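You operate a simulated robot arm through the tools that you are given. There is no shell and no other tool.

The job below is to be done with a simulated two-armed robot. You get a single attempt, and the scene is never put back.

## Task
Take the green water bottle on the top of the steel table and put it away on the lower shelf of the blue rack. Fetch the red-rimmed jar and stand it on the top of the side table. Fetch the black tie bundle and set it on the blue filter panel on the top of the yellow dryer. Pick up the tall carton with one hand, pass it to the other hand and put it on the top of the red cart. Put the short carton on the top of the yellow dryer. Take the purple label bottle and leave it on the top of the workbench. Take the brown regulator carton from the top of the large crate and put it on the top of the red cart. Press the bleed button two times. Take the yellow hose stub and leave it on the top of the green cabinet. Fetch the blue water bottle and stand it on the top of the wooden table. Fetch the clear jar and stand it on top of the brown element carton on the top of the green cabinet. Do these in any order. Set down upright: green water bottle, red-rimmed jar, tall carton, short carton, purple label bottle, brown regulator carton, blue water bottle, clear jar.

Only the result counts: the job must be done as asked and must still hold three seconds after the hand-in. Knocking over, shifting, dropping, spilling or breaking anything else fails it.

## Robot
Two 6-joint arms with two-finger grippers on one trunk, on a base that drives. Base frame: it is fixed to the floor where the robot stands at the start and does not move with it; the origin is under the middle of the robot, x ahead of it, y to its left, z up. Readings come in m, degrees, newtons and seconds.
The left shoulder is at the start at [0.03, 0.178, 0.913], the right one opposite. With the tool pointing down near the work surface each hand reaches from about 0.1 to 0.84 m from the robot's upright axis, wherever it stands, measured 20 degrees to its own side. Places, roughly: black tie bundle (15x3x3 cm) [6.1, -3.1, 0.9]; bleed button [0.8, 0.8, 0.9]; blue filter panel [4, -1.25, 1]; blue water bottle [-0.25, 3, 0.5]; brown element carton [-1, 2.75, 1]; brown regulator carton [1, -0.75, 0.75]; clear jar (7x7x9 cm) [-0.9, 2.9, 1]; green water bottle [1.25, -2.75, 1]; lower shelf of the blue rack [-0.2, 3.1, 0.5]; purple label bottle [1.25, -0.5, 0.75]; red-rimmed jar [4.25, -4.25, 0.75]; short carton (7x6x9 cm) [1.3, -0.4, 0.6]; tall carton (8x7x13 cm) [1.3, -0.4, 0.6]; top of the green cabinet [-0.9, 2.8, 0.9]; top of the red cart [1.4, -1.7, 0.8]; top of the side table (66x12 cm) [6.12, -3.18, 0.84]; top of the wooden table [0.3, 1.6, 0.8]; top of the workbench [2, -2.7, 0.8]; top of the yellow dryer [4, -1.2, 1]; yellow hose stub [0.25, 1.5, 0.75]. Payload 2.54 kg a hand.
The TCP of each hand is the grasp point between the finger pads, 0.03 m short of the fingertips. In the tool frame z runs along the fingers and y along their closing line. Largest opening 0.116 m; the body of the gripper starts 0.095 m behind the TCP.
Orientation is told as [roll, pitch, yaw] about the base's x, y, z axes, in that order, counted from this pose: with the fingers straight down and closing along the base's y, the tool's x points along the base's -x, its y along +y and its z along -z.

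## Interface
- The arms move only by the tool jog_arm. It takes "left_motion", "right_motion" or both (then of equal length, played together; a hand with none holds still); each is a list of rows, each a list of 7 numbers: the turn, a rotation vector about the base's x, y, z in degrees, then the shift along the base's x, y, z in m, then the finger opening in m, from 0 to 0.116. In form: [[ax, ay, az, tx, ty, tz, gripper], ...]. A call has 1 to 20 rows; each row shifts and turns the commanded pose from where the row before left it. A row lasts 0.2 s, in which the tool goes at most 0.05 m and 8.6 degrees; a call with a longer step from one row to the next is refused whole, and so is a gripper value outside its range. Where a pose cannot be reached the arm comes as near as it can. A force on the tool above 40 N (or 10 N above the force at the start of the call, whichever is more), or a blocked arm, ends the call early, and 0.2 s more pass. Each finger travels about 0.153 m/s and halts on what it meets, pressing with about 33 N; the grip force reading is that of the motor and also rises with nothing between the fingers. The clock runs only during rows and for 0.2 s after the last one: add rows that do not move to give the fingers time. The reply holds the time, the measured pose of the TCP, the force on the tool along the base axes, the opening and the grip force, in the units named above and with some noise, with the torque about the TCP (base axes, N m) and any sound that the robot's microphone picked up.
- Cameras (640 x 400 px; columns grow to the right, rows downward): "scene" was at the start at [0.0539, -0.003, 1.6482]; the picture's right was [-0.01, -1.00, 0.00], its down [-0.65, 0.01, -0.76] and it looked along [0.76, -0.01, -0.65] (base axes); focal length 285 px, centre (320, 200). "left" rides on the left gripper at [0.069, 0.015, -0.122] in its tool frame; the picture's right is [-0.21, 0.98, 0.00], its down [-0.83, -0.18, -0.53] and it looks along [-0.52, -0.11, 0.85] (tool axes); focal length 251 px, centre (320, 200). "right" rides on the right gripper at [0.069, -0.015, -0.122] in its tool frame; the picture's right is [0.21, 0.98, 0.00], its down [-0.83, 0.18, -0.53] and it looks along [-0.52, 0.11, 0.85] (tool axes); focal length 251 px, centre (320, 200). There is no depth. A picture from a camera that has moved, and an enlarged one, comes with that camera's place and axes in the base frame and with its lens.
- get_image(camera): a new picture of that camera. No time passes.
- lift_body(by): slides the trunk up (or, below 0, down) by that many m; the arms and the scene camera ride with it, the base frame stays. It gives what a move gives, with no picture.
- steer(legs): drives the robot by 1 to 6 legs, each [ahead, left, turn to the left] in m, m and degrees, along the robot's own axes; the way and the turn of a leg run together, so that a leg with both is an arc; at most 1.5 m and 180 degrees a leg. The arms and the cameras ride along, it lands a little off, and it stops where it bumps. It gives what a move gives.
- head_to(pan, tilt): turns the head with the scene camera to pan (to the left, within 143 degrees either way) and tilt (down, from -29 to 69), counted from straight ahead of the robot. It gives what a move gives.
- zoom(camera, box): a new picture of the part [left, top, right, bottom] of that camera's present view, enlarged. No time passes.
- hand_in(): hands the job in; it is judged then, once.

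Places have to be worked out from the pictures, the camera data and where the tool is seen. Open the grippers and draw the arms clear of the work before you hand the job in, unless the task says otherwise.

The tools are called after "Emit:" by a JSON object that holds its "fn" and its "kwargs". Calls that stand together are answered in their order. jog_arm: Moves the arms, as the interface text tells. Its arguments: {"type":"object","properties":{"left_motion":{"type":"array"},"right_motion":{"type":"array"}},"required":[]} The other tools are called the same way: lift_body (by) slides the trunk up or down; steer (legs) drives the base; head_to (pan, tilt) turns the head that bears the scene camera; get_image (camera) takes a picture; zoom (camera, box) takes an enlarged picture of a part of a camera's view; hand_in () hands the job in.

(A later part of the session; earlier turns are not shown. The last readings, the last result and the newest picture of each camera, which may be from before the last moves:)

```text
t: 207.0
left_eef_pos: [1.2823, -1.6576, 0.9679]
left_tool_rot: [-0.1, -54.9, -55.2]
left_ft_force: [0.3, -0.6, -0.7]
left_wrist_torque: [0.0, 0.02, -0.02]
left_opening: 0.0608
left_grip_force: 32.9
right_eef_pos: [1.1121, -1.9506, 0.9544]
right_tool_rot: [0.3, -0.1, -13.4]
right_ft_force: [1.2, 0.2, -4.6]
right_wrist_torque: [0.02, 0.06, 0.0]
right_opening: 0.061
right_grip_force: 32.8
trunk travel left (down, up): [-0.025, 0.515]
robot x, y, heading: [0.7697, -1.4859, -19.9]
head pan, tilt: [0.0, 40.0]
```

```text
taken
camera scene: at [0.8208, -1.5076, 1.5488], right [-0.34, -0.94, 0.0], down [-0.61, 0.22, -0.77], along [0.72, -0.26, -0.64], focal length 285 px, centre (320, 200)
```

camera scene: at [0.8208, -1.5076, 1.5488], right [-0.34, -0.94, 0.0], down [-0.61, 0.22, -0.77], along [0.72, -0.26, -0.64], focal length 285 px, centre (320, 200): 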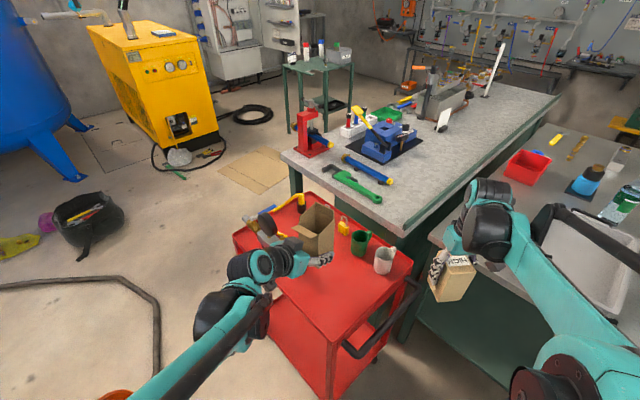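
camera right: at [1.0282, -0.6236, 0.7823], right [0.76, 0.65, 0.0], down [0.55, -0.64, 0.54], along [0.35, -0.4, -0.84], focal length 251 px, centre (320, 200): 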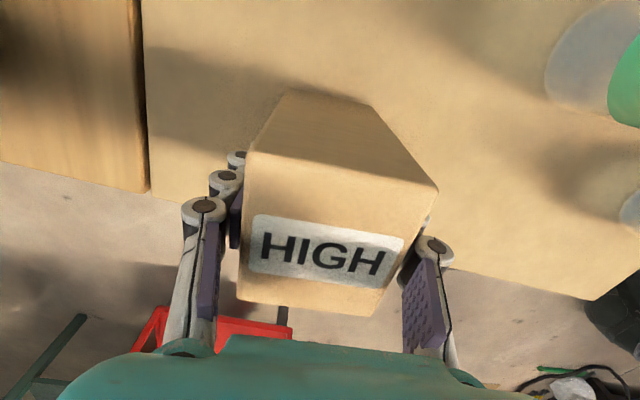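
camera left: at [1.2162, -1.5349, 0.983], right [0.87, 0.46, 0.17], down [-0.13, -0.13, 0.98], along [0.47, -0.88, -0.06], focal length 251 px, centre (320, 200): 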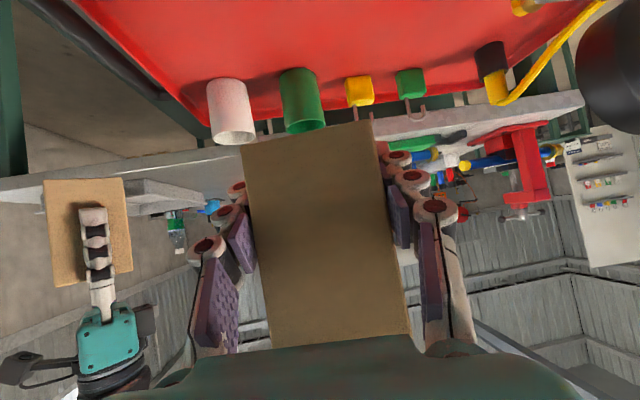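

I shift the tall carton to (1.33, -1.68) and lower it toward the cart top.

Emit:
{"fn": "jog_arm", "kwargs": {"left_motion": [[0, 0, 0, 0.022, -0.0085, 0, 0.05], [0, 0, 0, 0.022, -0.0085, 0, 0.05], [0, 0, 0, 0, 0, -0.04, 0.05], [0, 0, 0, 0, 0, -0.04, 0.05], [0, 0, 0, 0, 0, -0.04, 0.05], [0, 0, 0, 0, 0, 0, 0.05]]}}

Emit:
{"fn": "zoom", "kwargs": {"camera": "scene", "box": [220, 170, 430, 330]}}

Emit:
{"fn": "get_image", "kwargs": {"camera": "left"}}

```text
t: 208.4
left_eef_pos: [1.3218, -1.6737, 0.849]
left_tool_rot: [0.0, -54.9, -55.3]
left_ft_force: [-0.9, -0.5, -0.3]
left_wrist_torque: [0.03, 0.02, 0.01]
left_opening: 0.0611
left_grip_force: 32.6
right_eef_pos: [1.1099, -1.9493, 0.9567]
right_tool_rot: [0.2, 0.0, -13.4]
right_ft_force: [-0.9, 0.3, -3.8]
right_wrist_torque: [-0.03, -0.05, -0.01]
right_opening: 0.0613
right_grip_force: 32.9
trunk travel left (down, up): [-0.025, 0.515]
robot x, y, heading: [0.7708, -1.4851, -19.8]
head pan, tilt: [0.0, 40.0]
```

```text
2.50 times, centred on (325, 250) of scene
camera zoom: at [0.8187, -1.5068, 1.549], right [-0.34, -0.94, 0.0], down [-0.61, 0.22, -0.77], along [0.72, -0.26, -0.64], focal length 712 px, centre (308, 75)
```

zoom: 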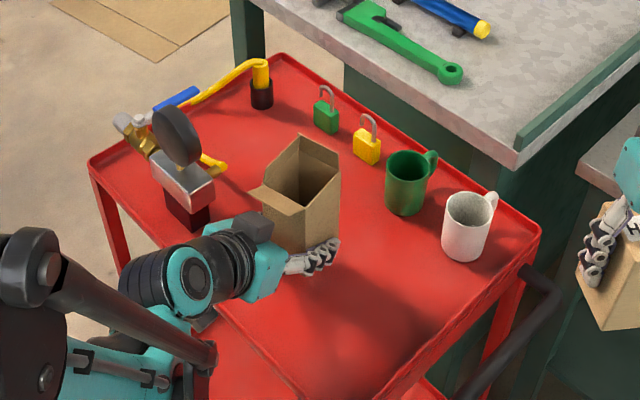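

```text
taken
camera left: at [1.2576, -1.5513, 0.8641], right [0.87, 0.46, 0.18], down [-0.13, -0.13, 0.98], along [0.47, -0.88, -0.06], focal length 251 px, centre (320, 200)
```

left: 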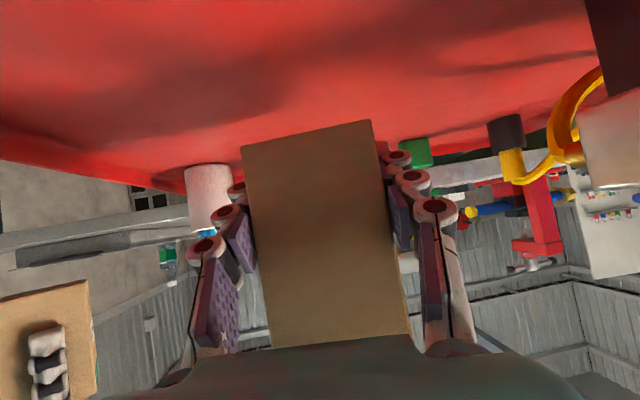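

Emit:
{"fn": "jog_arm", "kwargs": {"left_motion": [[0, 0, 0, 0, 0, -0.02, 0.05], [0, 0, 0, 0, 0, -0.01, 0.05], [0, 0, 0, 0, 0, -0.006, 0.05], [0, 0, 0, 0, 0, 0, 0.05]]}}

Emit:
{"fn": "zoom", "kwargs": {"camera": "scene", "box": [260, 190, 360, 290]}}

```text
t: 209.4
left_eef_pos: [1.3246, -1.6738, 0.8131]
left_tool_rot: [0.0, -54.8, -55.1]
left_ft_force: [0.5, 0.4, -0.6]
left_wrist_torque: [0.0, -0.02, -0.03]
left_opening: 0.0611
left_grip_force: 32.9
right_eef_pos: [1.1097, -1.9494, 0.955]
right_tool_rot: [0.3, 0.0, -13.2]
right_ft_force: [-0.1, 0.5, -4.2]
right_wrist_torque: [-0.01, -0.01, 0.0]
right_opening: 0.0611
right_grip_force: 33.9
trunk travel left (down, up): [-0.025, 0.515]
robot x, y, heading: [0.7693, -1.4902, -19.9]
head pan, tilt: [0.0, 40.0]
```

```text
4.00 times, centred on (310, 240) of scene
camera zoom: at [0.819, -1.507, 1.5489], right [-0.34, -0.94, 0.0], down [-0.61, 0.22, -0.77], along [0.72, -0.26, -0.64], focal length 1138 px, centre (360, 40)
```

zoom: 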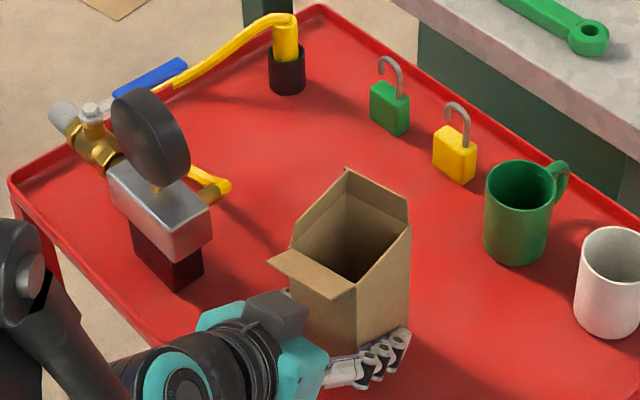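

Emit:
{"fn": "jog_arm", "kwargs": {"left_motion": [[0, 0, 0, 0, 0, -0.004, 0.05], [0, 0, 0, 0, 0, -0.004, 0.05], [0, 0, 0, 0, 0, -0.003, 0.05]]}}

```text
t: 210.2
left_eef_pos: [1.3237, -1.6739, 0.8045]
left_tool_rot: [0.1, -55.3, -55.1]
left_ft_force: [6.6, -5.3, 33.0]
left_wrist_torque: [-0.3, -0.04, -0.01]
left_opening: 0.061
left_grip_force: 33.0
right_eef_pos: [1.1076, -1.9491, 0.9559]
right_tool_rot: [0.3, -0.1, -13.3]
right_ft_force: [0.1, 0.2, -4.8]
right_wrist_torque: [-0.01, 0.02, 0.01]
right_opening: 0.0614
right_grip_force: 33.8
trunk travel left (down, up): [-0.025, 0.515]
robot x, y, heading: [0.7691, -1.4865, -19.7]
head pan, tilt: [0.0, 40.0]
```

Contact (33 N): cart top about 0.772. I relieve 2.5 mm and open the left fingers gently.

Emit:
{"fn": "jog_arm", "kwargs": {"left_motion": [[0, 0, 0, 0, 0, 0.0025, 0.05], [0, 0, 0, 0, 0, 0, 0.061], [0, 0, 0, 0, 0, 0, 0.064], [0, 0, 0, 0, 0, 0, 0.075], [0, 0, 0, 0, 0, 0, 0.095], [0, 0, 0, 0, 0, 0, 0.095]]}}

Emit:
{"fn": "zoom", "kwargs": {"camera": "scene", "box": [220, 170, 430, 330]}}

Emit:
{"fn": "get_image", "kwargs": {"camera": "left"}}

```text
t: 211.6
left_eef_pos: [1.3241, -1.673, 0.803]
left_tool_rot: [0.0, -54.9, -55.2]
left_ft_force: [-0.5, 0.2, -0.1]
left_wrist_torque: [0.04, 0.02, -0.04]
left_opening: 0.0951
left_grip_force: 0.0
right_eef_pos: [1.1088, -1.9499, 0.956]
right_tool_rot: [0.3, -0.1, -13.2]
right_ft_force: [-0.2, -0.2, -5.3]
right_wrist_torque: [0.02, -0.03, 0.0]
right_opening: 0.0613
right_grip_force: 32.8
trunk travel left (down, up): [-0.025, 0.515]
robot x, y, heading: [0.7664, -1.4843, -19.6]
head pan, tilt: [0.0, 40.0]
```

```text
2.50 times, centred on (325, 250) of scene
camera zoom: at [0.8189, -1.5069, 1.5489], right [-0.34, -0.94, 0.0], down [-0.61, 0.22, -0.77], along [0.72, -0.26, -0.64], focal length 712 px, centre (308, 75)
```

zoom: 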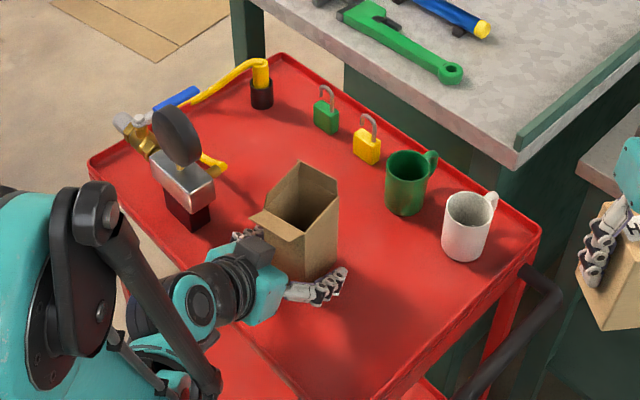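

```text
taken
camera left: at [1.2591, -1.551, 0.8193], right [0.87, 0.46, 0.18], down [-0.13, -0.13, 0.98], along [0.47, -0.88, -0.06], focal length 251 px, centre (320, 200)
```

left: 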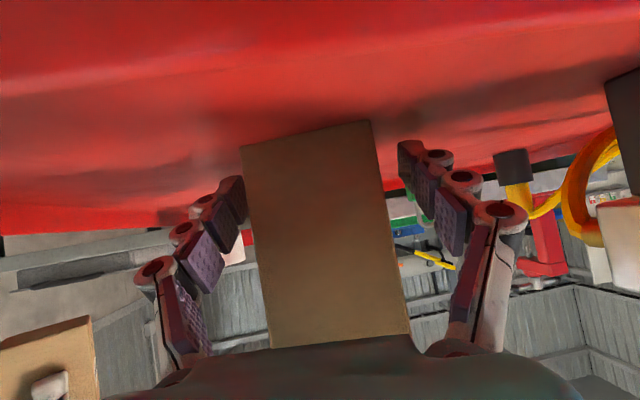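

The tall carton stands on the cart. I withdraw the left hand horizontally first (clear of the carton's flap), then up and back.

Emit:
{"fn": "jog_arm", "kwargs": {"left_motion": [[0, 0, 0, -0.0137, 0.0197, 0, 0.095], [0, 0, 0, -0.0137, 0.0197, 0, 0.1], [0, 0, 0, -0.0137, 0.0197, 0, 0.1], [0, 0, 0, -0.0137, 0.0197, 0.015, 0.1], [0, 0, 0, -0.0137, 0.0197, 0.02, 0.1], [0, 0, 0, -0.0137, 0.0197, 0.025, 0.1], [0, 0, 0, -0.005, 0.01, 0.04, 0.116], [0, 0, 0, 0, 0, 0.045, 0.116], [0, 0, 0, 0, 0, 0, 0.116]]}}

Emit:
{"fn": "zoom", "kwargs": {"camera": "scene", "box": [220, 170, 430, 330]}}

Emit:
{"fn": "get_image", "kwargs": {"camera": "left"}}

```text
t: 213.6
left_eef_pos: [1.2483, -1.5498, 0.9702]
left_tool_rot: [0.0, -54.9, -55.2]
left_ft_force: [0.3, 0.0, -0.7]
left_wrist_torque: [0.02, 0.01, 0.01]
left_opening: 0.1159
left_grip_force: 0.0
left hand out of reach, approached as far as the arm can: row 1, 2, 3
right_eef_pos: [1.1112, -1.951, 0.9556]
right_tool_rot: [0.3, 0.0, -13.2]
right_ft_force: [1.0, -0.5, -4.4]
right_wrist_torque: [0.01, 0.0, 0.01]
right_opening: 0.0612
right_grip_force: 32.6
trunk travel left (down, up): [-0.025, 0.515]
robot x, y, heading: [0.7678, -1.486, -19.5]
head pan, tilt: [0.0, 40.0]
```

```text
2.50 times, centred on (325, 250) of scene
camera zoom: at [0.8193, -1.507, 1.5489], right [-0.34, -0.94, 0.0], down [-0.61, 0.22, -0.77], along [0.72, -0.26, -0.64], focal length 712 px, centre (308, 75)
```

zoom: 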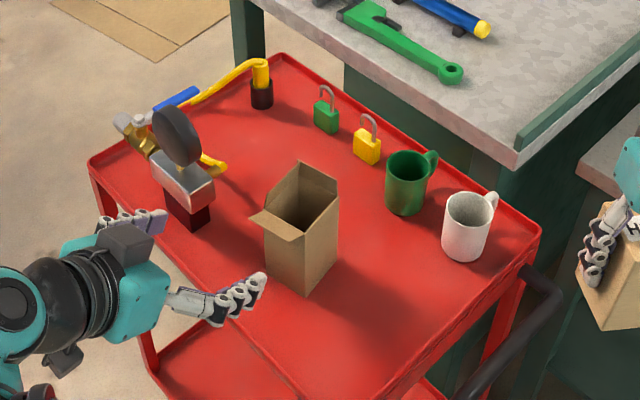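

```text
taken
camera left: at [1.1833, -1.4278, 0.985], right [0.87, 0.46, 0.18], down [-0.13, -0.13, 0.98], along [0.47, -0.88, -0.06], focal length 251 px, centre (320, 200)
```

left: 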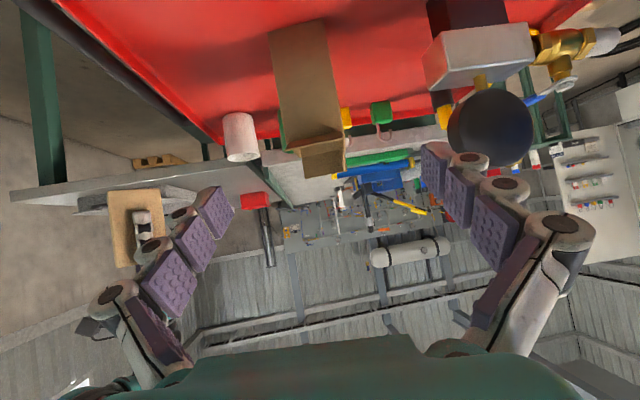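

The tall carton is undisturbed. I turn the left hand fingers-down while raising and moving it away to the left.

Emit:
{"fn": "jog_arm", "kwargs": {"left_motion": [[0, 0, 0, 0.005, 0.0141, 0.03, 0.116], [0, 0, 0, 0.005, 0.0141, 0.03, 0.116], [6.45, 4.484, 0, 0.004, 0.0141, 0.015, 0.116], [6.45, 4.484, 0, 0.004, 0.0141, 0.01, 0.116], [6.45, 4.484, 0, 0.004, 0.0141, 0.01, 0.116], [6.45, 4.484, 0, 0.004, 0.0141, 0.01, 0.116], [6.45, 4.484, 0, 0, 0, 0, 0.116], [6.45, 4.484, 0, 0, 0, 0, 0.116], [6.45, 4.484, 0, 0, 0, 0, 0.116]]}}

Emit:
{"fn": "get_image", "kwargs": {"camera": "scene"}}

```text
t: 215.6
left_eef_pos: [1.275, -1.4674, 1.0747]
left_tool_rot: [-0.1, 0.1, -55.2]
left_ft_force: [0.5, 0.7, -0.1]
left_wrist_torque: [0.03, 0.02, 0.01]
left_opening: 0.1161
left_grip_force: 0.0
right_eef_pos: [1.1119, -1.9512, 0.954]
right_tool_rot: [0.3, 0.0, -13.2]
right_ft_force: [1.1, 0.5, -4.4]
right_wrist_torque: [0.01, -0.02, -0.01]
right_opening: 0.0611
right_grip_force: 33.2
trunk travel left (down, up): [-0.025, 0.515]
robot x, y, heading: [0.7666, -1.4857, -19.7]
head pan, tilt: [0.0, 40.0]
```

```text
taken
camera scene: at [0.8198, -1.5075, 1.5489], right [-0.34, -0.94, 0.0], down [-0.61, 0.22, -0.77], along [0.72, -0.26, -0.64], focal length 285 px, centre (320, 200)
```

scene: 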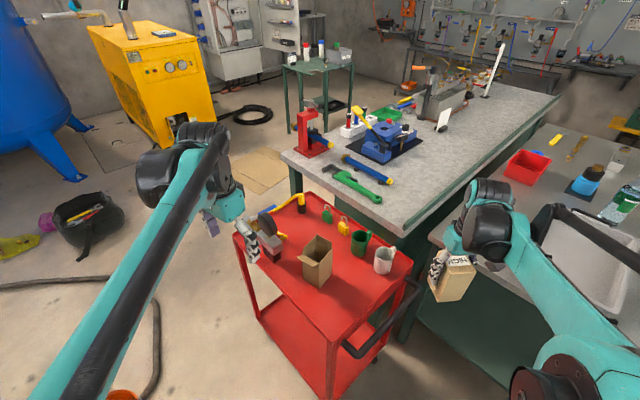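

Now the HIGH carton: I raise it slightly and carry it over the free spot at (1.225, -1.76).

Emit:
{"fn": "jog_arm", "kwargs": {"right_motion": [[0, 0, 0, 0, 0, 0.04, 0.05], [0, 0, 0, 0.0226, 0.0382, 0, 0.05], [0, 0, 0, 0.0226, 0.0382, 0, 0.05], [0, 0, 0, 0.0226, 0.0382, 0, 0.05], [0, 0, 0, 0.0226, 0.0382, 0, 0.05], [0, 0, 0, 0.0226, 0.0382, 0, 0.05], [0, 0, 0, 0, 0, 0, 0.05]]}}

Emit:
{"fn": "get_image", "kwargs": {"camera": "right"}}

Emit:
{"fn": "zoom", "kwargs": {"camera": "scene", "box": [220, 170, 430, 330]}}

```text
t: 217.2
left_eef_pos: [1.275, -1.466, 1.0745]
left_tool_rot: [0.0, 0.1, -55.2]
left_ft_force: [0.7, -0.2, 0.2]
left_wrist_torque: [0.02, 0.0, -0.01]
left_opening: 0.1159
left_grip_force: 0.0
right_eef_pos: [1.2246, -1.7592, 0.9944]
right_tool_rot: [0.2, 0.0, -13.4]
right_ft_force: [-1.1, -0.8, -4.0]
right_wrist_torque: [0.02, -0.01, 0.01]
right_opening: 0.0614
right_grip_force: 33.0
trunk travel left (down, up): [-0.025, 0.515]
robot x, y, heading: [0.7687, -1.4885, -19.6]
head pan, tilt: [0.0, 40.0]
```

```text
taken
camera right: at [1.1539, -1.7582, 1.117], right [0.02, 1.0, 0.0], down [0.84, -0.02, 0.54], along [0.54, 0.0, -0.84], focal length 251 px, centre (320, 200)
```

right: 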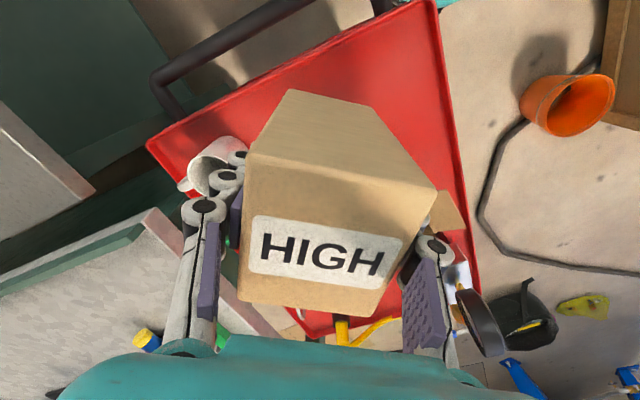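

```text
2.50 times, centred on (325, 250) of scene
camera zoom: at [0.8187, -1.5072, 1.5489], right [-0.34, -0.94, 0.0], down [-0.61, 0.22, -0.77], along [0.72, -0.26, -0.64], focal length 712 px, centre (308, 75)
```

zoom: 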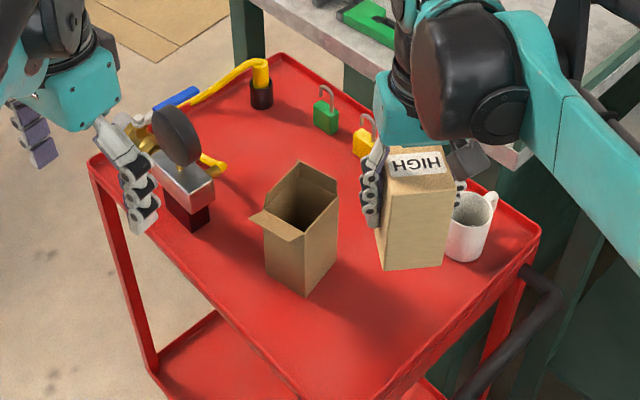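

The spot is free. I lower the HIGH carton.

Emit:
{"fn": "jog_arm", "kwargs": {"right_motion": [[0, 0, 0, 0, 0, -0.04, 0.05], [0, 0, 0, 0, 0, -0.04, 0.05], [0, 0, 0, 0, 0, -0.04, 0.05], [0, 0, 0, 0, 0, -0.015, 0.05], [0, 0, 0, 0, 0, 0, 0.05]]}}

Emit:
{"fn": "zoom", "kwargs": {"camera": "scene", "box": [220, 170, 430, 330]}}

```text
t: 218.4
left_eef_pos: [1.275, -1.4664, 1.075]
left_tool_rot: [0.0, -0.1, -55.2]
left_ft_force: [-1.3, 0.6, -0.6]
left_wrist_torque: [-0.03, -0.01, 0.0]
left_opening: 0.116
left_grip_force: 0.1
right_eef_pos: [1.2238, -1.7579, 0.8606]
right_tool_rot: [0.4, 0.1, -13.3]
right_ft_force: [-0.6, 0.0, -4.2]
right_wrist_torque: [0.0, 0.0, -0.01]
right_opening: 0.0615
right_grip_force: 33.0
trunk travel left (down, up): [-0.025, 0.515]
robot x, y, heading: [0.7649, -1.4862, -19.5]
head pan, tilt: [0.0, 40.0]
```

```text
2.50 times, centred on (325, 250) of scene
camera zoom: at [0.8192, -1.5067, 1.5489], right [-0.34, -0.94, 0.0], down [-0.61, 0.22, -0.77], along [0.72, -0.26, -0.64], focal length 712 px, centre (308, 75)
```

zoom: 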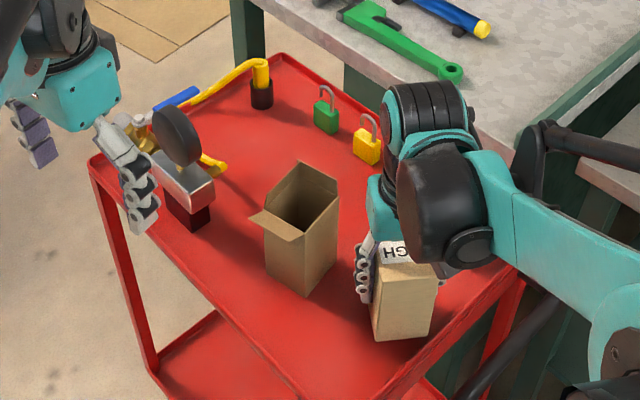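

Emit:
{"fn": "jog_arm", "kwargs": {"right_motion": [[0, 0, 0, 0, 0, -0.005, 0.05], [0, 0, 0, 0, 0, -0.004, 0.05], [0, 0, 0, 0, 0, -0.003, 0.05]]}}

```text
t: 219.2
left_eef_pos: [1.2756, -1.4666, 1.0751]
left_tool_rot: [-0.1, 0.1, -55.1]
left_ft_force: [0.2, 0.7, 0.3]
left_wrist_torque: [-0.01, 0.0, -0.01]
left_opening: 0.116
left_grip_force: 0.1
right_eef_pos: [1.2239, -1.7586, 0.8481]
right_tool_rot: [0.3, 0.0, -13.3]
right_ft_force: [0.2, 0.3, -4.9]
right_wrist_torque: [-0.02, -0.02, 0.0]
right_opening: 0.0613
right_grip_force: 33.1
trunk travel left (down, up): [-0.025, 0.515]
robot x, y, heading: [0.7696, -1.4835, -19.7]
head pan, tilt: [0.0, 40.0]
```

Emit:
{"fn": "jog_arm", "kwargs": {"right_motion": [[0, 0, 0, 0, 0, -0.003, 0.05], [0, 0, 0, 0, 0, -0.003, 0.05], [0, 0, 0, 0, 0, -0.002, 0.05]]}}

```text
t: 220.0
left_eef_pos: [1.2728, -1.4648, 1.0762]
left_tool_rot: [0.0, 0.0, -55.2]
left_ft_force: [0.2, 0.4, 0.1]
left_wrist_torque: [0.04, 0.02, -0.01]
left_opening: 0.116
left_grip_force: 0.1
right_eef_pos: [1.2225, -1.7587, 0.8418]
right_tool_rot: [0.2, -0.1, -13.3]
right_ft_force: [3.0, -0.9, 27.4]
right_wrist_torque: [-0.05, -0.08, 0.02]
right_opening: 0.0615
right_grip_force: 33.0
trunk travel left (down, up): [-0.025, 0.515]
robot x, y, heading: [0.7722, -1.4866, -19.4]
head pan, tilt: [0.0, 40.0]
```

Contact (27 N). I relieve 2 mm, open gently and check, then lift away.

Emit:
{"fn": "jog_arm", "kwargs": {"right_motion": [[0, 0, 0, 0, 0, 0.002, 0.05], [0, 0, 0, 0, 0, 0, 0.062], [0, 0, 0, 0, 0, 0, 0.066], [0, 0, 0, 0, 0, 0, 0.076], [0, 0, 0, 0, 0, 0, 0.085], [0, 0, 0, 0, 0, 0, 0.085]]}}

Emit:
{"fn": "zoom", "kwargs": {"camera": "scene", "box": [220, 170, 430, 330]}}

Emit:
{"fn": "get_image", "kwargs": {"camera": "right"}}

```text
t: 221.4
left_eef_pos: [1.2747, -1.4654, 1.0732]
left_tool_rot: [-0.1, 0.0, -55.2]
left_ft_force: [-0.1, -0.7, 1.0]
left_wrist_torque: [-0.04, -0.01, 0.02]
left_opening: 0.1159
left_grip_force: 0.1
right_eef_pos: [1.2226, -1.759, 0.8433]
right_tool_rot: [0.3, 0.0, -13.3]
right_ft_force: [-0.2, 0.4, -0.5]
right_wrist_torque: [0.02, 0.02, 0.04]
right_opening: 0.0853
right_grip_force: 0.1
trunk travel left (down, up): [-0.025, 0.515]
robot x, y, heading: [0.7671, -1.485, -19.8]
head pan, tilt: [0.0, 40.0]
```

```text
2.50 times, centred on (325, 250) of scene
camera zoom: at [0.8188, -1.5065, 1.5489], right [-0.34, -0.94, 0.0], down [-0.61, 0.22, -0.77], along [0.72, -0.26, -0.64], focal length 712 px, centre (308, 75)
```

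zoom: 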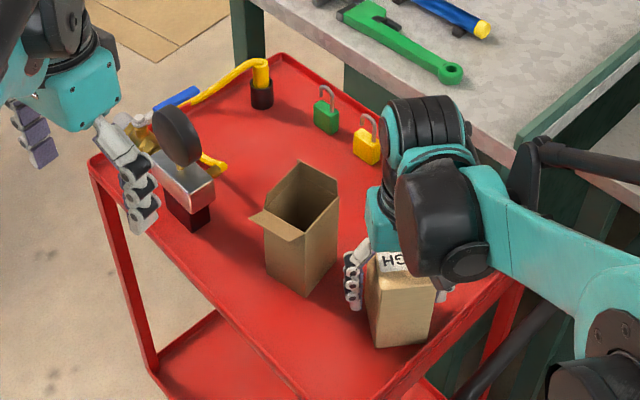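

```text
taken
camera right: at [1.1529, -1.7577, 0.9643], right [0.01, 1.0, 0.0], down [0.84, -0.01, 0.54], along [0.54, 0.0, -0.84], focal length 251 px, centre (320, 200)
```

right: 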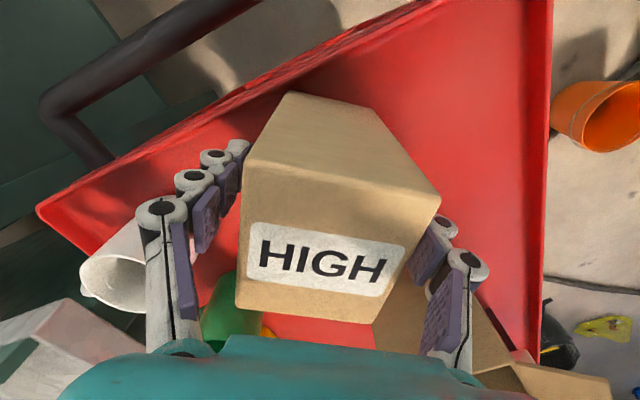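

HIGH carton stands. I lift the right hand straight up and back.

Emit:
{"fn": "jog_arm", "kwargs": {"right_motion": [[0, 0, 0, 0, 0, 0.03, 0.085], [0, 0, 0, 0, 0, 0.045, 0.085], [0, 0, 0, 0, 0, 0.045, 0.085], [0, 0, 0, 0, 0, 0.045, 0.1], [0, 0, 0, -0.02, -0.03, 0.02, 0.116], [0, 0, 0, -0.025, -0.03, 0, 0.116], [0, 0, 0, -0.03, -0.03, 0, 0.116], [0, 0, 0, -0.03, -0.03, 0, 0.116]]}}

Emit:
{"fn": "zoom", "kwargs": {"camera": "scene", "box": [220, 170, 430, 330]}}

Emit:
{"fn": "get_image", "kwargs": {"camera": "scene"}}

```text
t: 223.2
left_eef_pos: [1.274, -1.466, 1.0759]
left_tool_rot: [0.0, -0.1, -55.3]
left_ft_force: [0.1, -0.1, -0.5]
left_wrist_torque: [-0.02, 0.0, -0.01]
left_opening: 0.1161
left_grip_force: 0.0
right_eef_pos: [1.1176, -1.8781, 1.0267]
right_tool_rot: [0.3, -0.1, -13.2]
right_ft_force: [-0.8, 0.1, -0.1]
right_wrist_torque: [0.04, 0.0, 0.01]
right_opening: 0.1159
right_grip_force: 0.0
trunk travel left (down, up): [-0.025, 0.515]
robot x, y, heading: [0.7703, -1.4884, -19.4]
head pan, tilt: [0.0, 40.0]
```

```text
2.50 times, centred on (325, 250) of scene
camera zoom: at [0.8182, -1.507, 1.549], right [-0.34, -0.94, 0.0], down [-0.61, 0.22, -0.77], along [0.72, -0.26, -0.64], focal length 712 px, centre (308, 75)
```

zoom: 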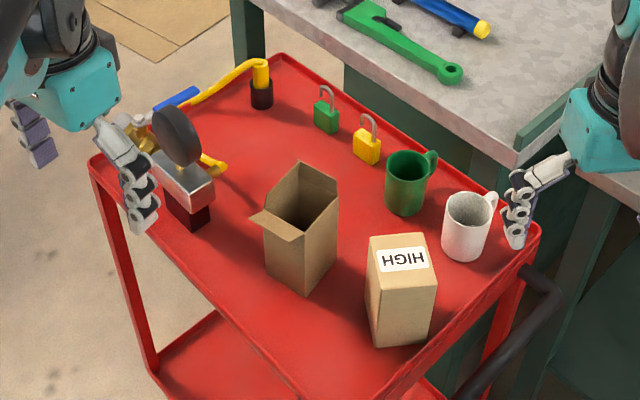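

```text
taken
camera scene: at [0.8182, -1.507, 1.549], right [-0.34, -0.94, 0.0], down [-0.61, 0.22, -0.77], along [0.72, -0.26, -0.64], focal length 285 px, centre (320, 200)
```

scene: 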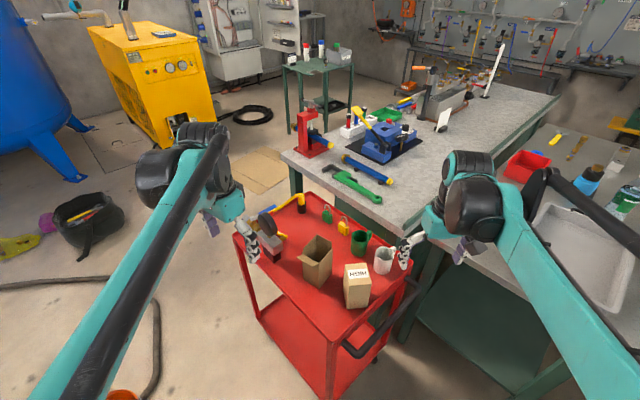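

Both cartons are on the cart. Next is the green water bottle on the steel table to the right; I look there.

Emit:
{"fn": "head_to", "kwargs": {"pan": -40, "tilt": 35}}

Emit:
{"fn": "get_image", "kwargs": {"camera": "scene"}}

Emit:
{"fn": "zoom", "kwargs": {"camera": "scene", "box": [150, 80, 400, 240]}}

```text
t: 224.2
left_eef_pos: [1.2747, -1.4664, 1.0745]
left_tool_rot: [0.0, 0.0, -55.2]
left_ft_force: [-0.8, 0.3, 0.1]
left_wrist_torque: [-0.01, 0.0, -0.02]
left_opening: 0.1159
left_grip_force: 0.0
right_eef_pos: [1.1197, -1.8782, 1.0277]
right_tool_rot: [0.3, 0.1, -13.3]
right_ft_force: [-0.1, -1.0, -0.4]
right_wrist_torque: [-0.01, 0.03, -0.02]
right_opening: 0.1158
right_grip_force: 0.0
trunk travel left (down, up): [-0.025, 0.515]
robot x, y, heading: [0.7684, -1.4884, -19.7]
head pan, tilt: [-40.0, 35.0]
```

```text
taken
camera scene: at [0.7832, -1.554, 1.5565], right [-0.86, -0.51, 0.0], down [-0.29, 0.49, -0.82], along [0.41, -0.71, -0.57], focal length 285 px, centre (320, 200)
```

scene: 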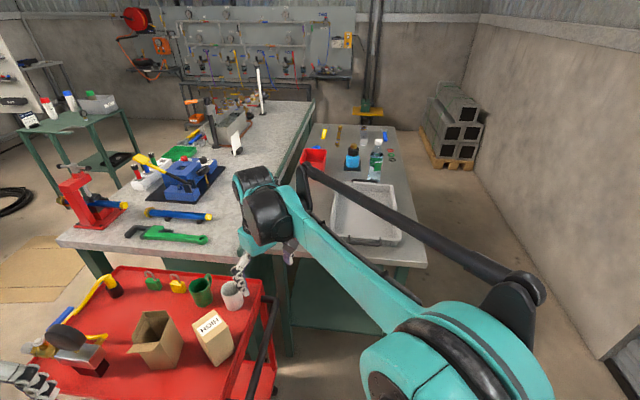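

```text
2.50 times, centred on (275, 160) of scene
camera zoom: at [0.7832, -1.554, 1.5565], right [-0.86, -0.51, 0.0], down [-0.29, 0.49, -0.82], along [0.41, -0.71, -0.57], focal length 712 px, centre (432, 300)
```

zoom: 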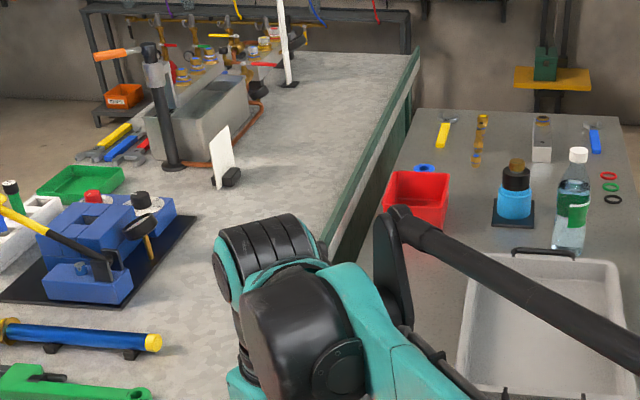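

The green bottle stands at about (1.16, -2.72) on the steel table behind a tray. I raise the trunk, back away from the cart, turn and drive to the table's right side.

Emit:
{"fn": "lift_body", "kwargs": {"by": 0.2}}

Emit:
{"fn": "steer", "kwargs": {"legs": [[-0.35, 0, 0], [0, 0, 41.7], [-0.44, 0, 0], [0, -1.2, 0]]}}

Emit:
{"fn": "head_to", "kwargs": {"pan": 0, "tilt": 40}}

Emit:
{"fn": "get_image", "kwargs": {"camera": "scene"}}

```text
t: 226.4
left_eef_pos: [1.2751, -1.4657, 1.2745]
left_tool_rot: [0.0, 0.0, -55.2]
left_ft_force: [0.3, -0.5, -0.6]
left_wrist_torque: [-0.03, -0.01, 0.01]
left_opening: 0.116
left_grip_force: 0.0
right_eef_pos: [1.1195, -1.8774, 1.227]
right_tool_rot: [0.3, 0.0, -13.3]
right_ft_force: [-0.2, 0.4, -0.4]
right_wrist_torque: [-0.01, -0.02, 0.02]
right_opening: 0.1164
right_grip_force: 0.0
trunk travel left (down, up): [-0.225, 0.315]
robot x, y, heading: [0.7681, -1.4818, -19.6]
head pan, tilt: [-40.0, 35.0]
```

```text
t: 238.6
left_eef_pos: [0.848, -2.2928, 1.2752]
left_tool_rot: [0.1, -0.1, -13.3]
left_ft_force: [-0.1, 0.3, 0.6]
left_wrist_torque: [0.01, 0.0, 0.0]
left_opening: 0.1159
left_grip_force: 0.1
right_eef_pos: [1.0075, -2.7027, 1.2256]
right_tool_rot: [0.3, 0.2, 28.8]
right_ft_force: [0.0, -0.6, 0.1]
right_wrist_torque: [-0.02, 0.0, 0.01]
right_opening: 0.116
right_grip_force: 0.1
trunk travel left (down, up): [-0.225, 0.315]
robot x, y, heading: [0.4792, -2.6427, 22.4]
head pan, tilt: [-40.0, 35.0]
```

```text
t: 239.7
left_eef_pos: [0.8474, -2.2922, 1.2747]
left_tool_rot: [0.0, 0.0, -13.2]
left_ft_force: [0.6, -0.5, 0.3]
left_wrist_torque: [0.01, -0.03, 0.01]
left_opening: 0.1159
left_grip_force: 0.1
right_eef_pos: [1.0075, -2.7017, 1.2273]
right_tool_rot: [0.3, 0.1, 28.8]
right_ft_force: [-0.9, -1.0, 0.5]
right_wrist_torque: [-0.01, 0.0, 0.06]
right_opening: 0.1158
right_grip_force: 0.0
trunk travel left (down, up): [-0.225, 0.315]
robot x, y, heading: [0.4849, -2.6429, 22.5]
head pan, tilt: [0.0, 40.0]
```

```text
taken
camera scene: at [0.5348, -2.6276, 1.7489], right [0.38, -0.92, 0.0], down [-0.59, -0.24, -0.77], along [0.71, 0.29, -0.64], focal length 285 px, centre (320, 200)
```

scene: 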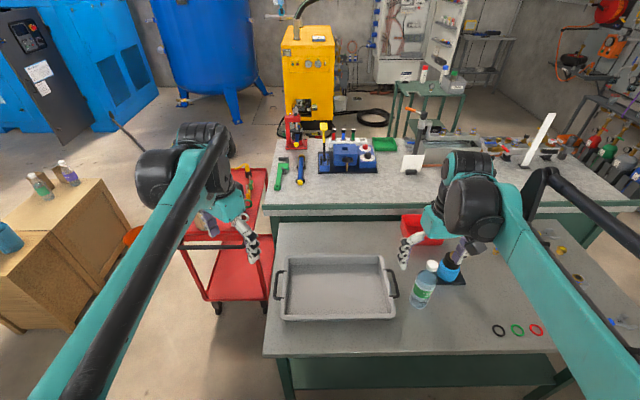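

Triangulated: bottle (1.164, -2.738), table z 0.839, bottle cap about 1.04. I retract the right hand, shift the robot right 0.12 m and lower the trunk.

Emit:
{"fn": "jog_arm", "kwargs": {"right_motion": [[0, 0, 0, -0.037, -0.0153, 0, 0.116], [0, 0, 0, -0.037, -0.0153, 0, 0.116], [0, 0, 0, -0.037, -0.0153, 0, 0.116]]}}

Emit:
{"fn": "steer", "kwargs": {"legs": [[0, -0.12, 0]]}}

Emit:
{"fn": "lift_body", "kwargs": {"by": -0.2}}

Emit:
{"fn": "get_image", "kwargs": {"camera": "scene"}}

Emit:
{"fn": "get_image", "kwargs": {"camera": "right"}}

```text
t: 240.4
left_eef_pos: [0.8461, -2.2923, 1.2764]
left_tool_rot: [-0.1, -0.1, -13.1]
left_ft_force: [-0.5, -0.4, -0.1]
left_wrist_torque: [0.0, -0.09, 0.02]
left_opening: 0.1159
left_grip_force: 0.0
right_eef_pos: [0.8934, -2.7495, 1.2285]
right_tool_rot: [0.3, 0.0, 28.8]
right_ft_force: [-0.6, 0.1, 0.1]
right_wrist_torque: [0.02, -0.03, 0.0]
right_opening: 0.1159
right_grip_force: 0.0
trunk travel left (down, up): [-0.225, 0.315]
robot x, y, heading: [0.4841, -2.6474, 22.4]
head pan, tilt: [0.0, 40.0]
```

```text
t: 241.7
left_eef_pos: [0.8935, -2.4021, 1.2751]
left_tool_rot: [-0.1, 0.1, -13.3]
left_ft_force: [0.6, 0.3, -0.8]
left_wrist_torque: [0.07, 0.03, -0.02]
left_opening: 0.1161
left_grip_force: 0.1
right_eef_pos: [0.9425, -2.8593, 1.2269]
right_tool_rot: [0.3, 0.0, 28.8]
right_ft_force: [0.0, -0.7, 0.3]
right_wrist_torque: [0.04, 0.0, 0.04]
right_opening: 0.1158
right_grip_force: 0.0
trunk travel left (down, up): [-0.225, 0.315]
robot x, y, heading: [0.5309, -2.7554, 22.5]
head pan, tilt: [0.0, 40.0]
```

```text
t: 243.8
left_eef_pos: [0.8922, -2.4011, 1.0751]
left_tool_rot: [0.0, -0.1, -13.2]
left_ft_force: [-0.3, 0.5, -0.1]
left_wrist_torque: [-0.02, 0.02, -0.02]
left_opening: 0.1162
left_grip_force: 0.1
right_eef_pos: [0.942, -2.8592, 1.0273]
right_tool_rot: [0.3, -0.2, 28.7]
right_ft_force: [-0.4, 0.7, -0.3]
right_wrist_torque: [-0.02, -0.01, -0.03]
right_opening: 0.1158
right_grip_force: 0.1
trunk travel left (down, up): [-0.025, 0.515]
robot x, y, heading: [0.5313, -2.7573, 22.5]
head pan, tilt: [0.0, 40.0]
```

```text
taken
camera scene: at [0.5796, -2.737, 1.5491], right [0.38, -0.92, 0.0], down [-0.59, -0.24, -0.77], along [0.71, 0.29, -0.64], focal length 285 px, centre (320, 200)
```

scene: 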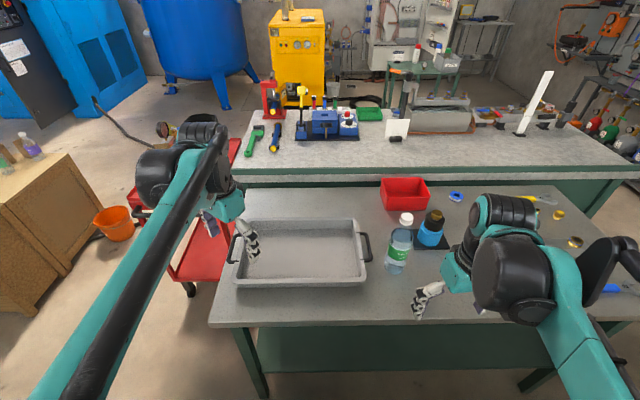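

```text
taken
camera right: at [0.8892, -2.9053, 1.1492], right [-0.66, 0.75, 0.0], down [0.64, 0.55, 0.54], along [0.4, 0.36, -0.84], focal length 251 px, centre (320, 200)
```

right: 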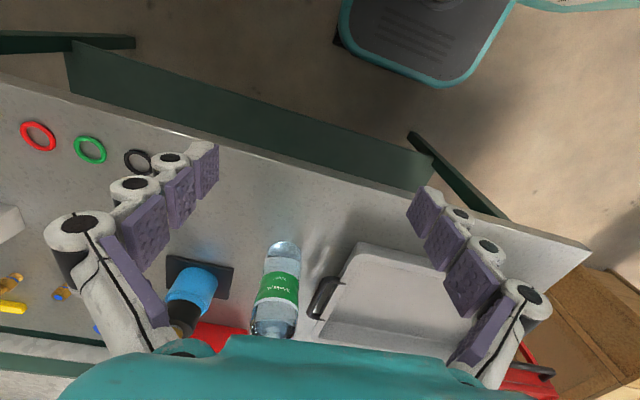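

The bottle is 0.59 m ahead and 0.22 m right. I tilt the right hand 55° and bring it to a pre-approach point 16 cm before the bottle, above the tray handle's height.

Emit:
{"fn": "jog_arm", "kwargs": {"right_motion": [[0, 0, -6.2, 0, 0, 0, 0.09], [3.007, -7.259, 0, 0.0105, 0.0085, 0, 0.09], [3.007, -7.259, 0, 0.0105, 0.0085, 0, 0.09], [3.007, -7.259, 0, 0.0105, 0.0085, 0, 0.09], [3.007, -7.259, 0, 0.0105, 0.0085, 0, 0.09], [3.007, -7.259, 0, 0.0105, 0.0085, 0, 0.09], [3.007, -7.259, 0, 0.0105, 0.0085, 0, 0.09], [3.007, -7.259, 0, 0.011, 0.009, 0, 0.09], [0, 0, 0, 0, 0, -0.035, 0.09], [0, 0, 0, 0, 0, -0.038, 0.09], [0, 0, 0, 0, 0, 0, 0.09]]}}

Emit:
{"fn": "get_image", "kwargs": {"camera": "right"}}

Emit:
{"fn": "get_image", "kwargs": {"camera": "scene"}}

```text
t: 246.2
left_eef_pos: [0.8929, -2.4022, 1.0755]
left_tool_rot: [0.0, 0.0, -13.3]
left_ft_force: [0.4, 0.7, 0.3]
left_wrist_torque: [0.0, -0.02, 0.02]
left_opening: 0.1162
left_grip_force: 0.0
right_eef_pos: [1.0162, -2.7983, 0.9542]
right_tool_rot: [0.2, -55.2, 22.6]
right_ft_force: [-0.6, 0.1, 0.3]
right_wrist_torque: [0.0, 0.02, -0.06]
right_opening: 0.0901
right_grip_force: 0.1
trunk travel left (down, up): [-0.025, 0.515]
robot x, y, heading: [0.5268, -2.7562, 22.6]
head pan, tilt: [0.0, 40.0]
```

```text
taken
camera right: at [0.8936, -2.866, 0.9677], right [-0.49, 0.85, -0.17], down [-0.04, 0.18, 0.98], along [0.87, 0.49, -0.06], focal length 251 px, centre (320, 200)
```

right: 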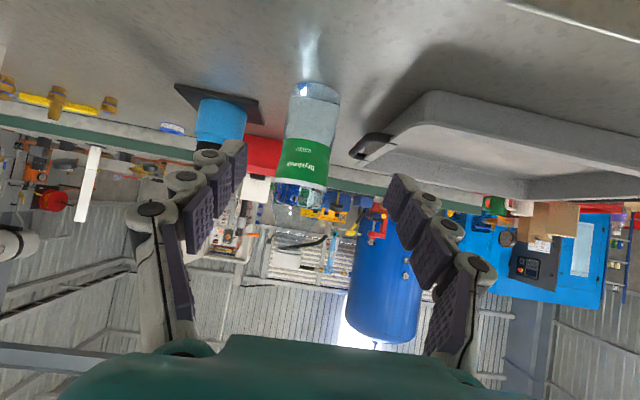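

```text
taken
camera scene: at [0.5793, -2.737, 1.549], right [0.38, -0.92, 0.0], down [-0.59, -0.24, -0.77], along [0.71, 0.29, -0.64], focal length 285 px, centre (320, 200)
```

scene: 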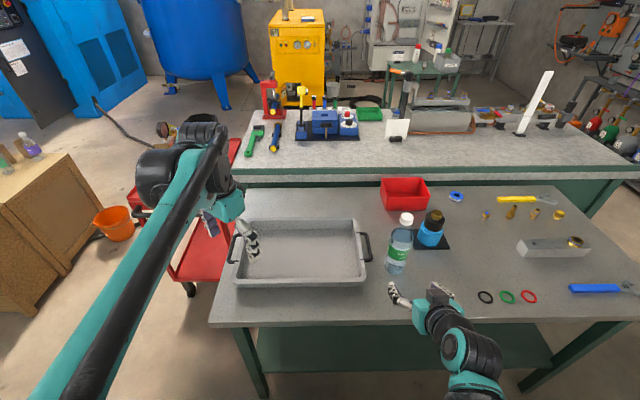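

Aligned within a few mm. I advance to the bottle and close.

Emit:
{"fn": "jog_arm", "kwargs": {"right_motion": [[0, 0, 0, 0.0289, 0.0112, 0, 0.09], [0, 0, 0, 0.0289, 0.0112, 0, 0.09], [0, 0, 0, 0.0289, 0.0112, 0, 0.09], [0, 0, 0, 0.0289, 0.0112, 0, 0.09], [0, 0, 0, 0.0289, 0.0112, 0, 0.09], [0, 0, 0, 0, 0, 0, 0.09]]}}

Emit:
{"fn": "get_image", "kwargs": {"camera": "right"}}

Emit:
{"fn": "zoom", "kwargs": {"camera": "scene", "box": [340, 180, 500, 310]}}

```text
t: 247.7
left_eef_pos: [0.8929, -2.402, 1.0754]
left_tool_rot: [0.0, 0.0, -13.2]
left_ft_force: [-0.1, 0.6, 0.1]
left_wrist_torque: [-0.01, -0.02, 0.02]
left_opening: 0.116
left_grip_force: 0.0
right_eef_pos: [1.1606, -2.7423, 0.9529]
right_tool_rot: [0.4, -55.1, 22.7]
right_ft_force: [0.6, -0.6, 0.1]
right_wrist_torque: [0.0, -0.03, 0.01]
right_opening: 0.0902
right_grip_force: 0.1
trunk travel left (down, up): [-0.025, 0.515]
robot x, y, heading: [0.5288, -2.7566, 22.4]
head pan, tilt: [0.0, 40.0]
```

```text
taken
camera right: at [1.0384, -2.8099, 0.9662], right [-0.49, 0.85, -0.17], down [-0.04, 0.18, 0.98], along [0.87, 0.49, -0.06], focal length 251 px, centre (320, 200)
```

right: 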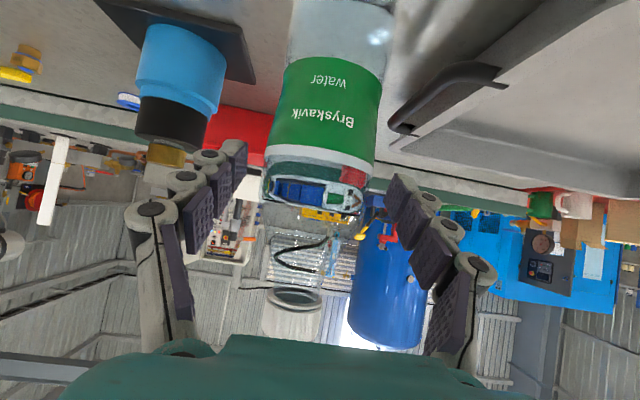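

```text
3.08 times, centred on (420, 245) of scene
camera zoom: at [0.5793, -2.7371, 1.549], right [0.38, -0.92, 0.0], down [-0.59, -0.24, -0.77], along [0.71, 0.29, -0.64], focal length 876 px, centre (12, 62)
```

zoom: 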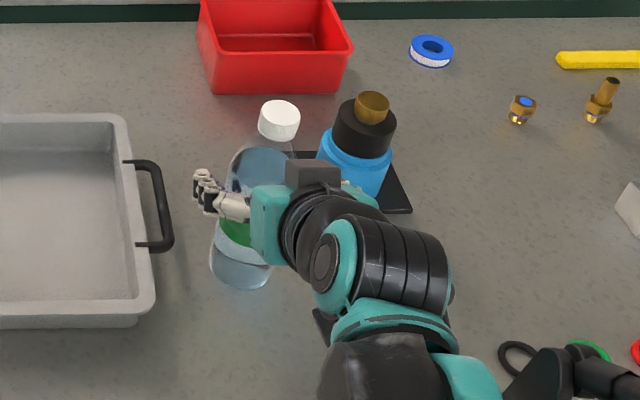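

The bottle is centred between the fingers, clear of tray handle and blue jar. I close.

Emit:
{"fn": "jog_arm", "kwargs": {"right_motion": [[0, 0, 0, 0, 0, 0, 0.075], [0, 0, 0, 0, 0, 0, 0.065], [0, 0, 0, 0, 0, 0, 0.05], [0, 0, 0, 0, 0, 0, 0.05], [0, 0, 0, 0, 0, 0, 0.05]]}}

Emit:
{"fn": "jog_arm", "kwargs": {"right_motion": [[0, 0, 0, 0, 0, 0.01, 0.05], [0, 0, 0, 0, 0, 0.03, 0.05], [0, 0, 0, 0, 0, 0.04, 0.05], [0, 0, 0, 0, 0, 0.04, 0.05], [0, 0, 0, 0, 0, 0, 0.05]]}}

Emit:
{"fn": "get_image", "kwargs": {"camera": "scene"}}

Emit:
{"fn": "get_image", "kwargs": {"camera": "right"}}

```text
t: 248.8
left_eef_pos: [0.8929, -2.4018, 1.0757]
left_tool_rot: [0.0, 0.0, -13.2]
left_ft_force: [-0.6, 0.7, 0.2]
left_wrist_torque: [0.02, 0.03, -0.02]
left_opening: 0.116
left_grip_force: 0.1
right_eef_pos: [1.1611, -2.7426, 0.9539]
right_tool_rot: [0.1, -55.2, 22.6]
right_ft_force: [1.3, -2.3, 1.2]
right_wrist_torque: [-0.01, -0.17, -0.03]
right_opening: 0.0607
right_grip_force: 33.0
trunk travel left (down, up): [-0.025, 0.515]
robot x, y, heading: [0.5301, -2.7613, 22.3]
head pan, tilt: [0.0, 40.0]
```

```text
t: 250.1
left_eef_pos: [0.8923, -2.4008, 1.0741]
left_tool_rot: [0.0, 0.1, -13.3]
left_ft_force: [0.9, 0.2, 0.6]
left_wrist_torque: [-0.01, -0.02, -0.01]
left_opening: 0.1159
left_grip_force: 0.1
right_eef_pos: [1.161, -2.7432, 1.0735]
right_tool_rot: [0.2, -55.0, 22.5]
right_ft_force: [-0.9, -0.6, -4.3]
right_wrist_torque: [0.03, 0.05, -0.04]
right_opening: 0.0604
right_grip_force: 33.6
trunk travel left (down, up): [-0.025, 0.515]
robot x, y, heading: [0.5279, -2.7534, 22.4]
head pan, tilt: [0.0, 40.0]
```

```text
taken
camera scene: at [0.5804, -2.7369, 1.5489], right [0.38, -0.92, 0.0], down [-0.59, -0.24, -0.77], along [0.71, 0.29, -0.64], focal length 285 px, centre (320, 200)
```

scene: 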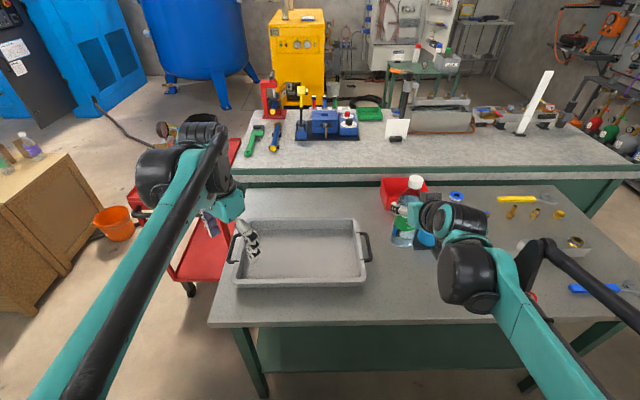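

```text
taken
camera right: at [1.0392, -2.8104, 1.0873], right [-0.49, 0.85, -0.17], down [-0.04, 0.18, 0.98], along [0.87, 0.49, -0.06], focal length 251 px, centre (320, 200)
```

right: 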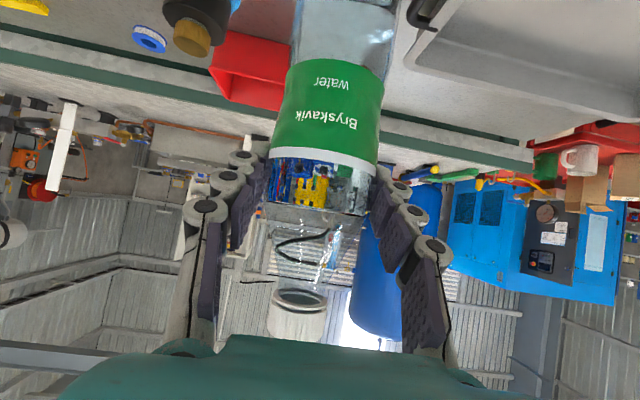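

The green bottle is held upright. I draw it closer, back away from the table, turn to heading 112° and drive along the free aisle toward the rack.

Emit:
{"fn": "jog_arm", "kwargs": {"right_motion": [[0, 0, 0, -0.03, -0.0125, 0.01, 0.05], [0, 0, 0, -0.03, -0.0125, 0.01, 0.05], [0, 0, 0, -0.03, -0.0125, 0.01, 0.05], [0, 0, 0, 0, 0, 0, 0.05]]}}

Emit:
{"fn": "steer", "kwargs": {"legs": [[-0.2, 0, 0], [0, 0, 89.7], [1.5, -0.416, 0], [1.5, 0, 0]]}}

Emit:
{"fn": "get_image", "kwargs": {"camera": "scene"}}

```text
t: 251.1
left_eef_pos: [0.8932, -2.4013, 1.0742]
left_tool_rot: [0.0, 0.1, -13.3]
left_ft_force: [-0.3, -0.1, -0.7]
left_wrist_torque: [0.02, 0.0, -0.02]
left_opening: 0.1158
left_grip_force: 0.1
right_eef_pos: [1.0711, -2.7796, 1.1042]
right_tool_rot: [0.3, -55.0, 22.5]
right_ft_force: [0.6, -0.1, -3.9]
right_wrist_torque: [-0.01, 0.05, 0.03]
right_opening: 0.0607
right_grip_force: 33.0
trunk travel left (down, up): [-0.025, 0.515]
robot x, y, heading: [0.5332, -2.758, 22.5]
head pan, tilt: [0.0, 40.0]
```

```text
refused: leg 3 is longer than a leg can be; nothing moved
```

```text
taken
camera scene: at [0.5809, -2.7367, 1.5489], right [0.38, -0.92, 0.0], down [-0.6, -0.24, -0.77], along [0.71, 0.29, -0.64], focal length 285 px, centre (320, 200)
```

scene: 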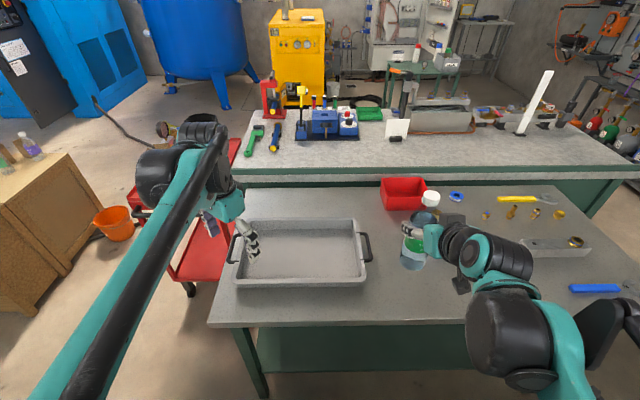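

The diagonal leg exceeded 1.5 m; I resend with shorter legs.

Emit:
{"fn": "steer", "kwargs": {"legs": [[-0.2, 0, 0], [0, 0, 89.7], [1.4, -0.416, 0], [1.5, 0, 0]]}}

Emit:
{"fn": "get_image", "kwargs": {"camera": "scene"}}

```text
t: 270.2
left_eef_pos: [-0.6679, 0.3785, 1.0746]
left_tool_rot: [-0.1, 0.1, 75.7]
left_ft_force: [-0.3, 0.3, -0.2]
left_wrist_torque: [-0.02, 0.0, 0.01]
left_opening: 0.1157
left_grip_force: 0.1
right_eef_pos: [-0.2867, 0.5495, 1.1034]
right_tool_rot: [0.2, -55.1, 111.5]
right_ft_force: [-0.6, -0.2, -4.2]
right_wrist_torque: [-0.04, -0.04, -0.01]
right_opening: 0.0606
right_grip_force: 33.0
trunk travel left (down, up): [-0.025, 0.515]
robot x, y, heading: [-0.3162, 0.0089, 111.1]
head pan, tilt: [0.0, 40.0]
```

```text
taken
camera scene: at [-0.3411, 0.0594, 1.5489], right [0.93, 0.36, 0.0], down [0.23, -0.6, -0.77], along [-0.28, 0.71, -0.64], focal length 285 px, centre (320, 200)
```

scene: 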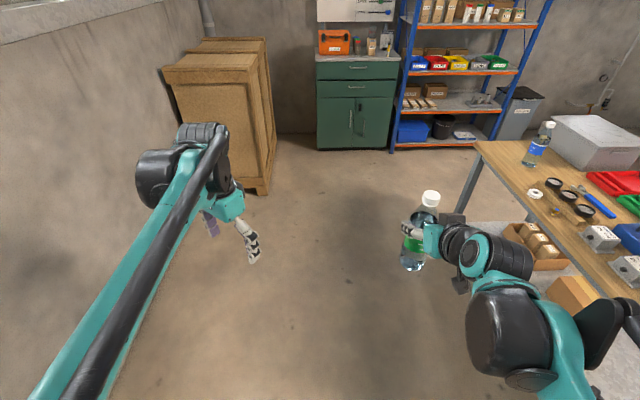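

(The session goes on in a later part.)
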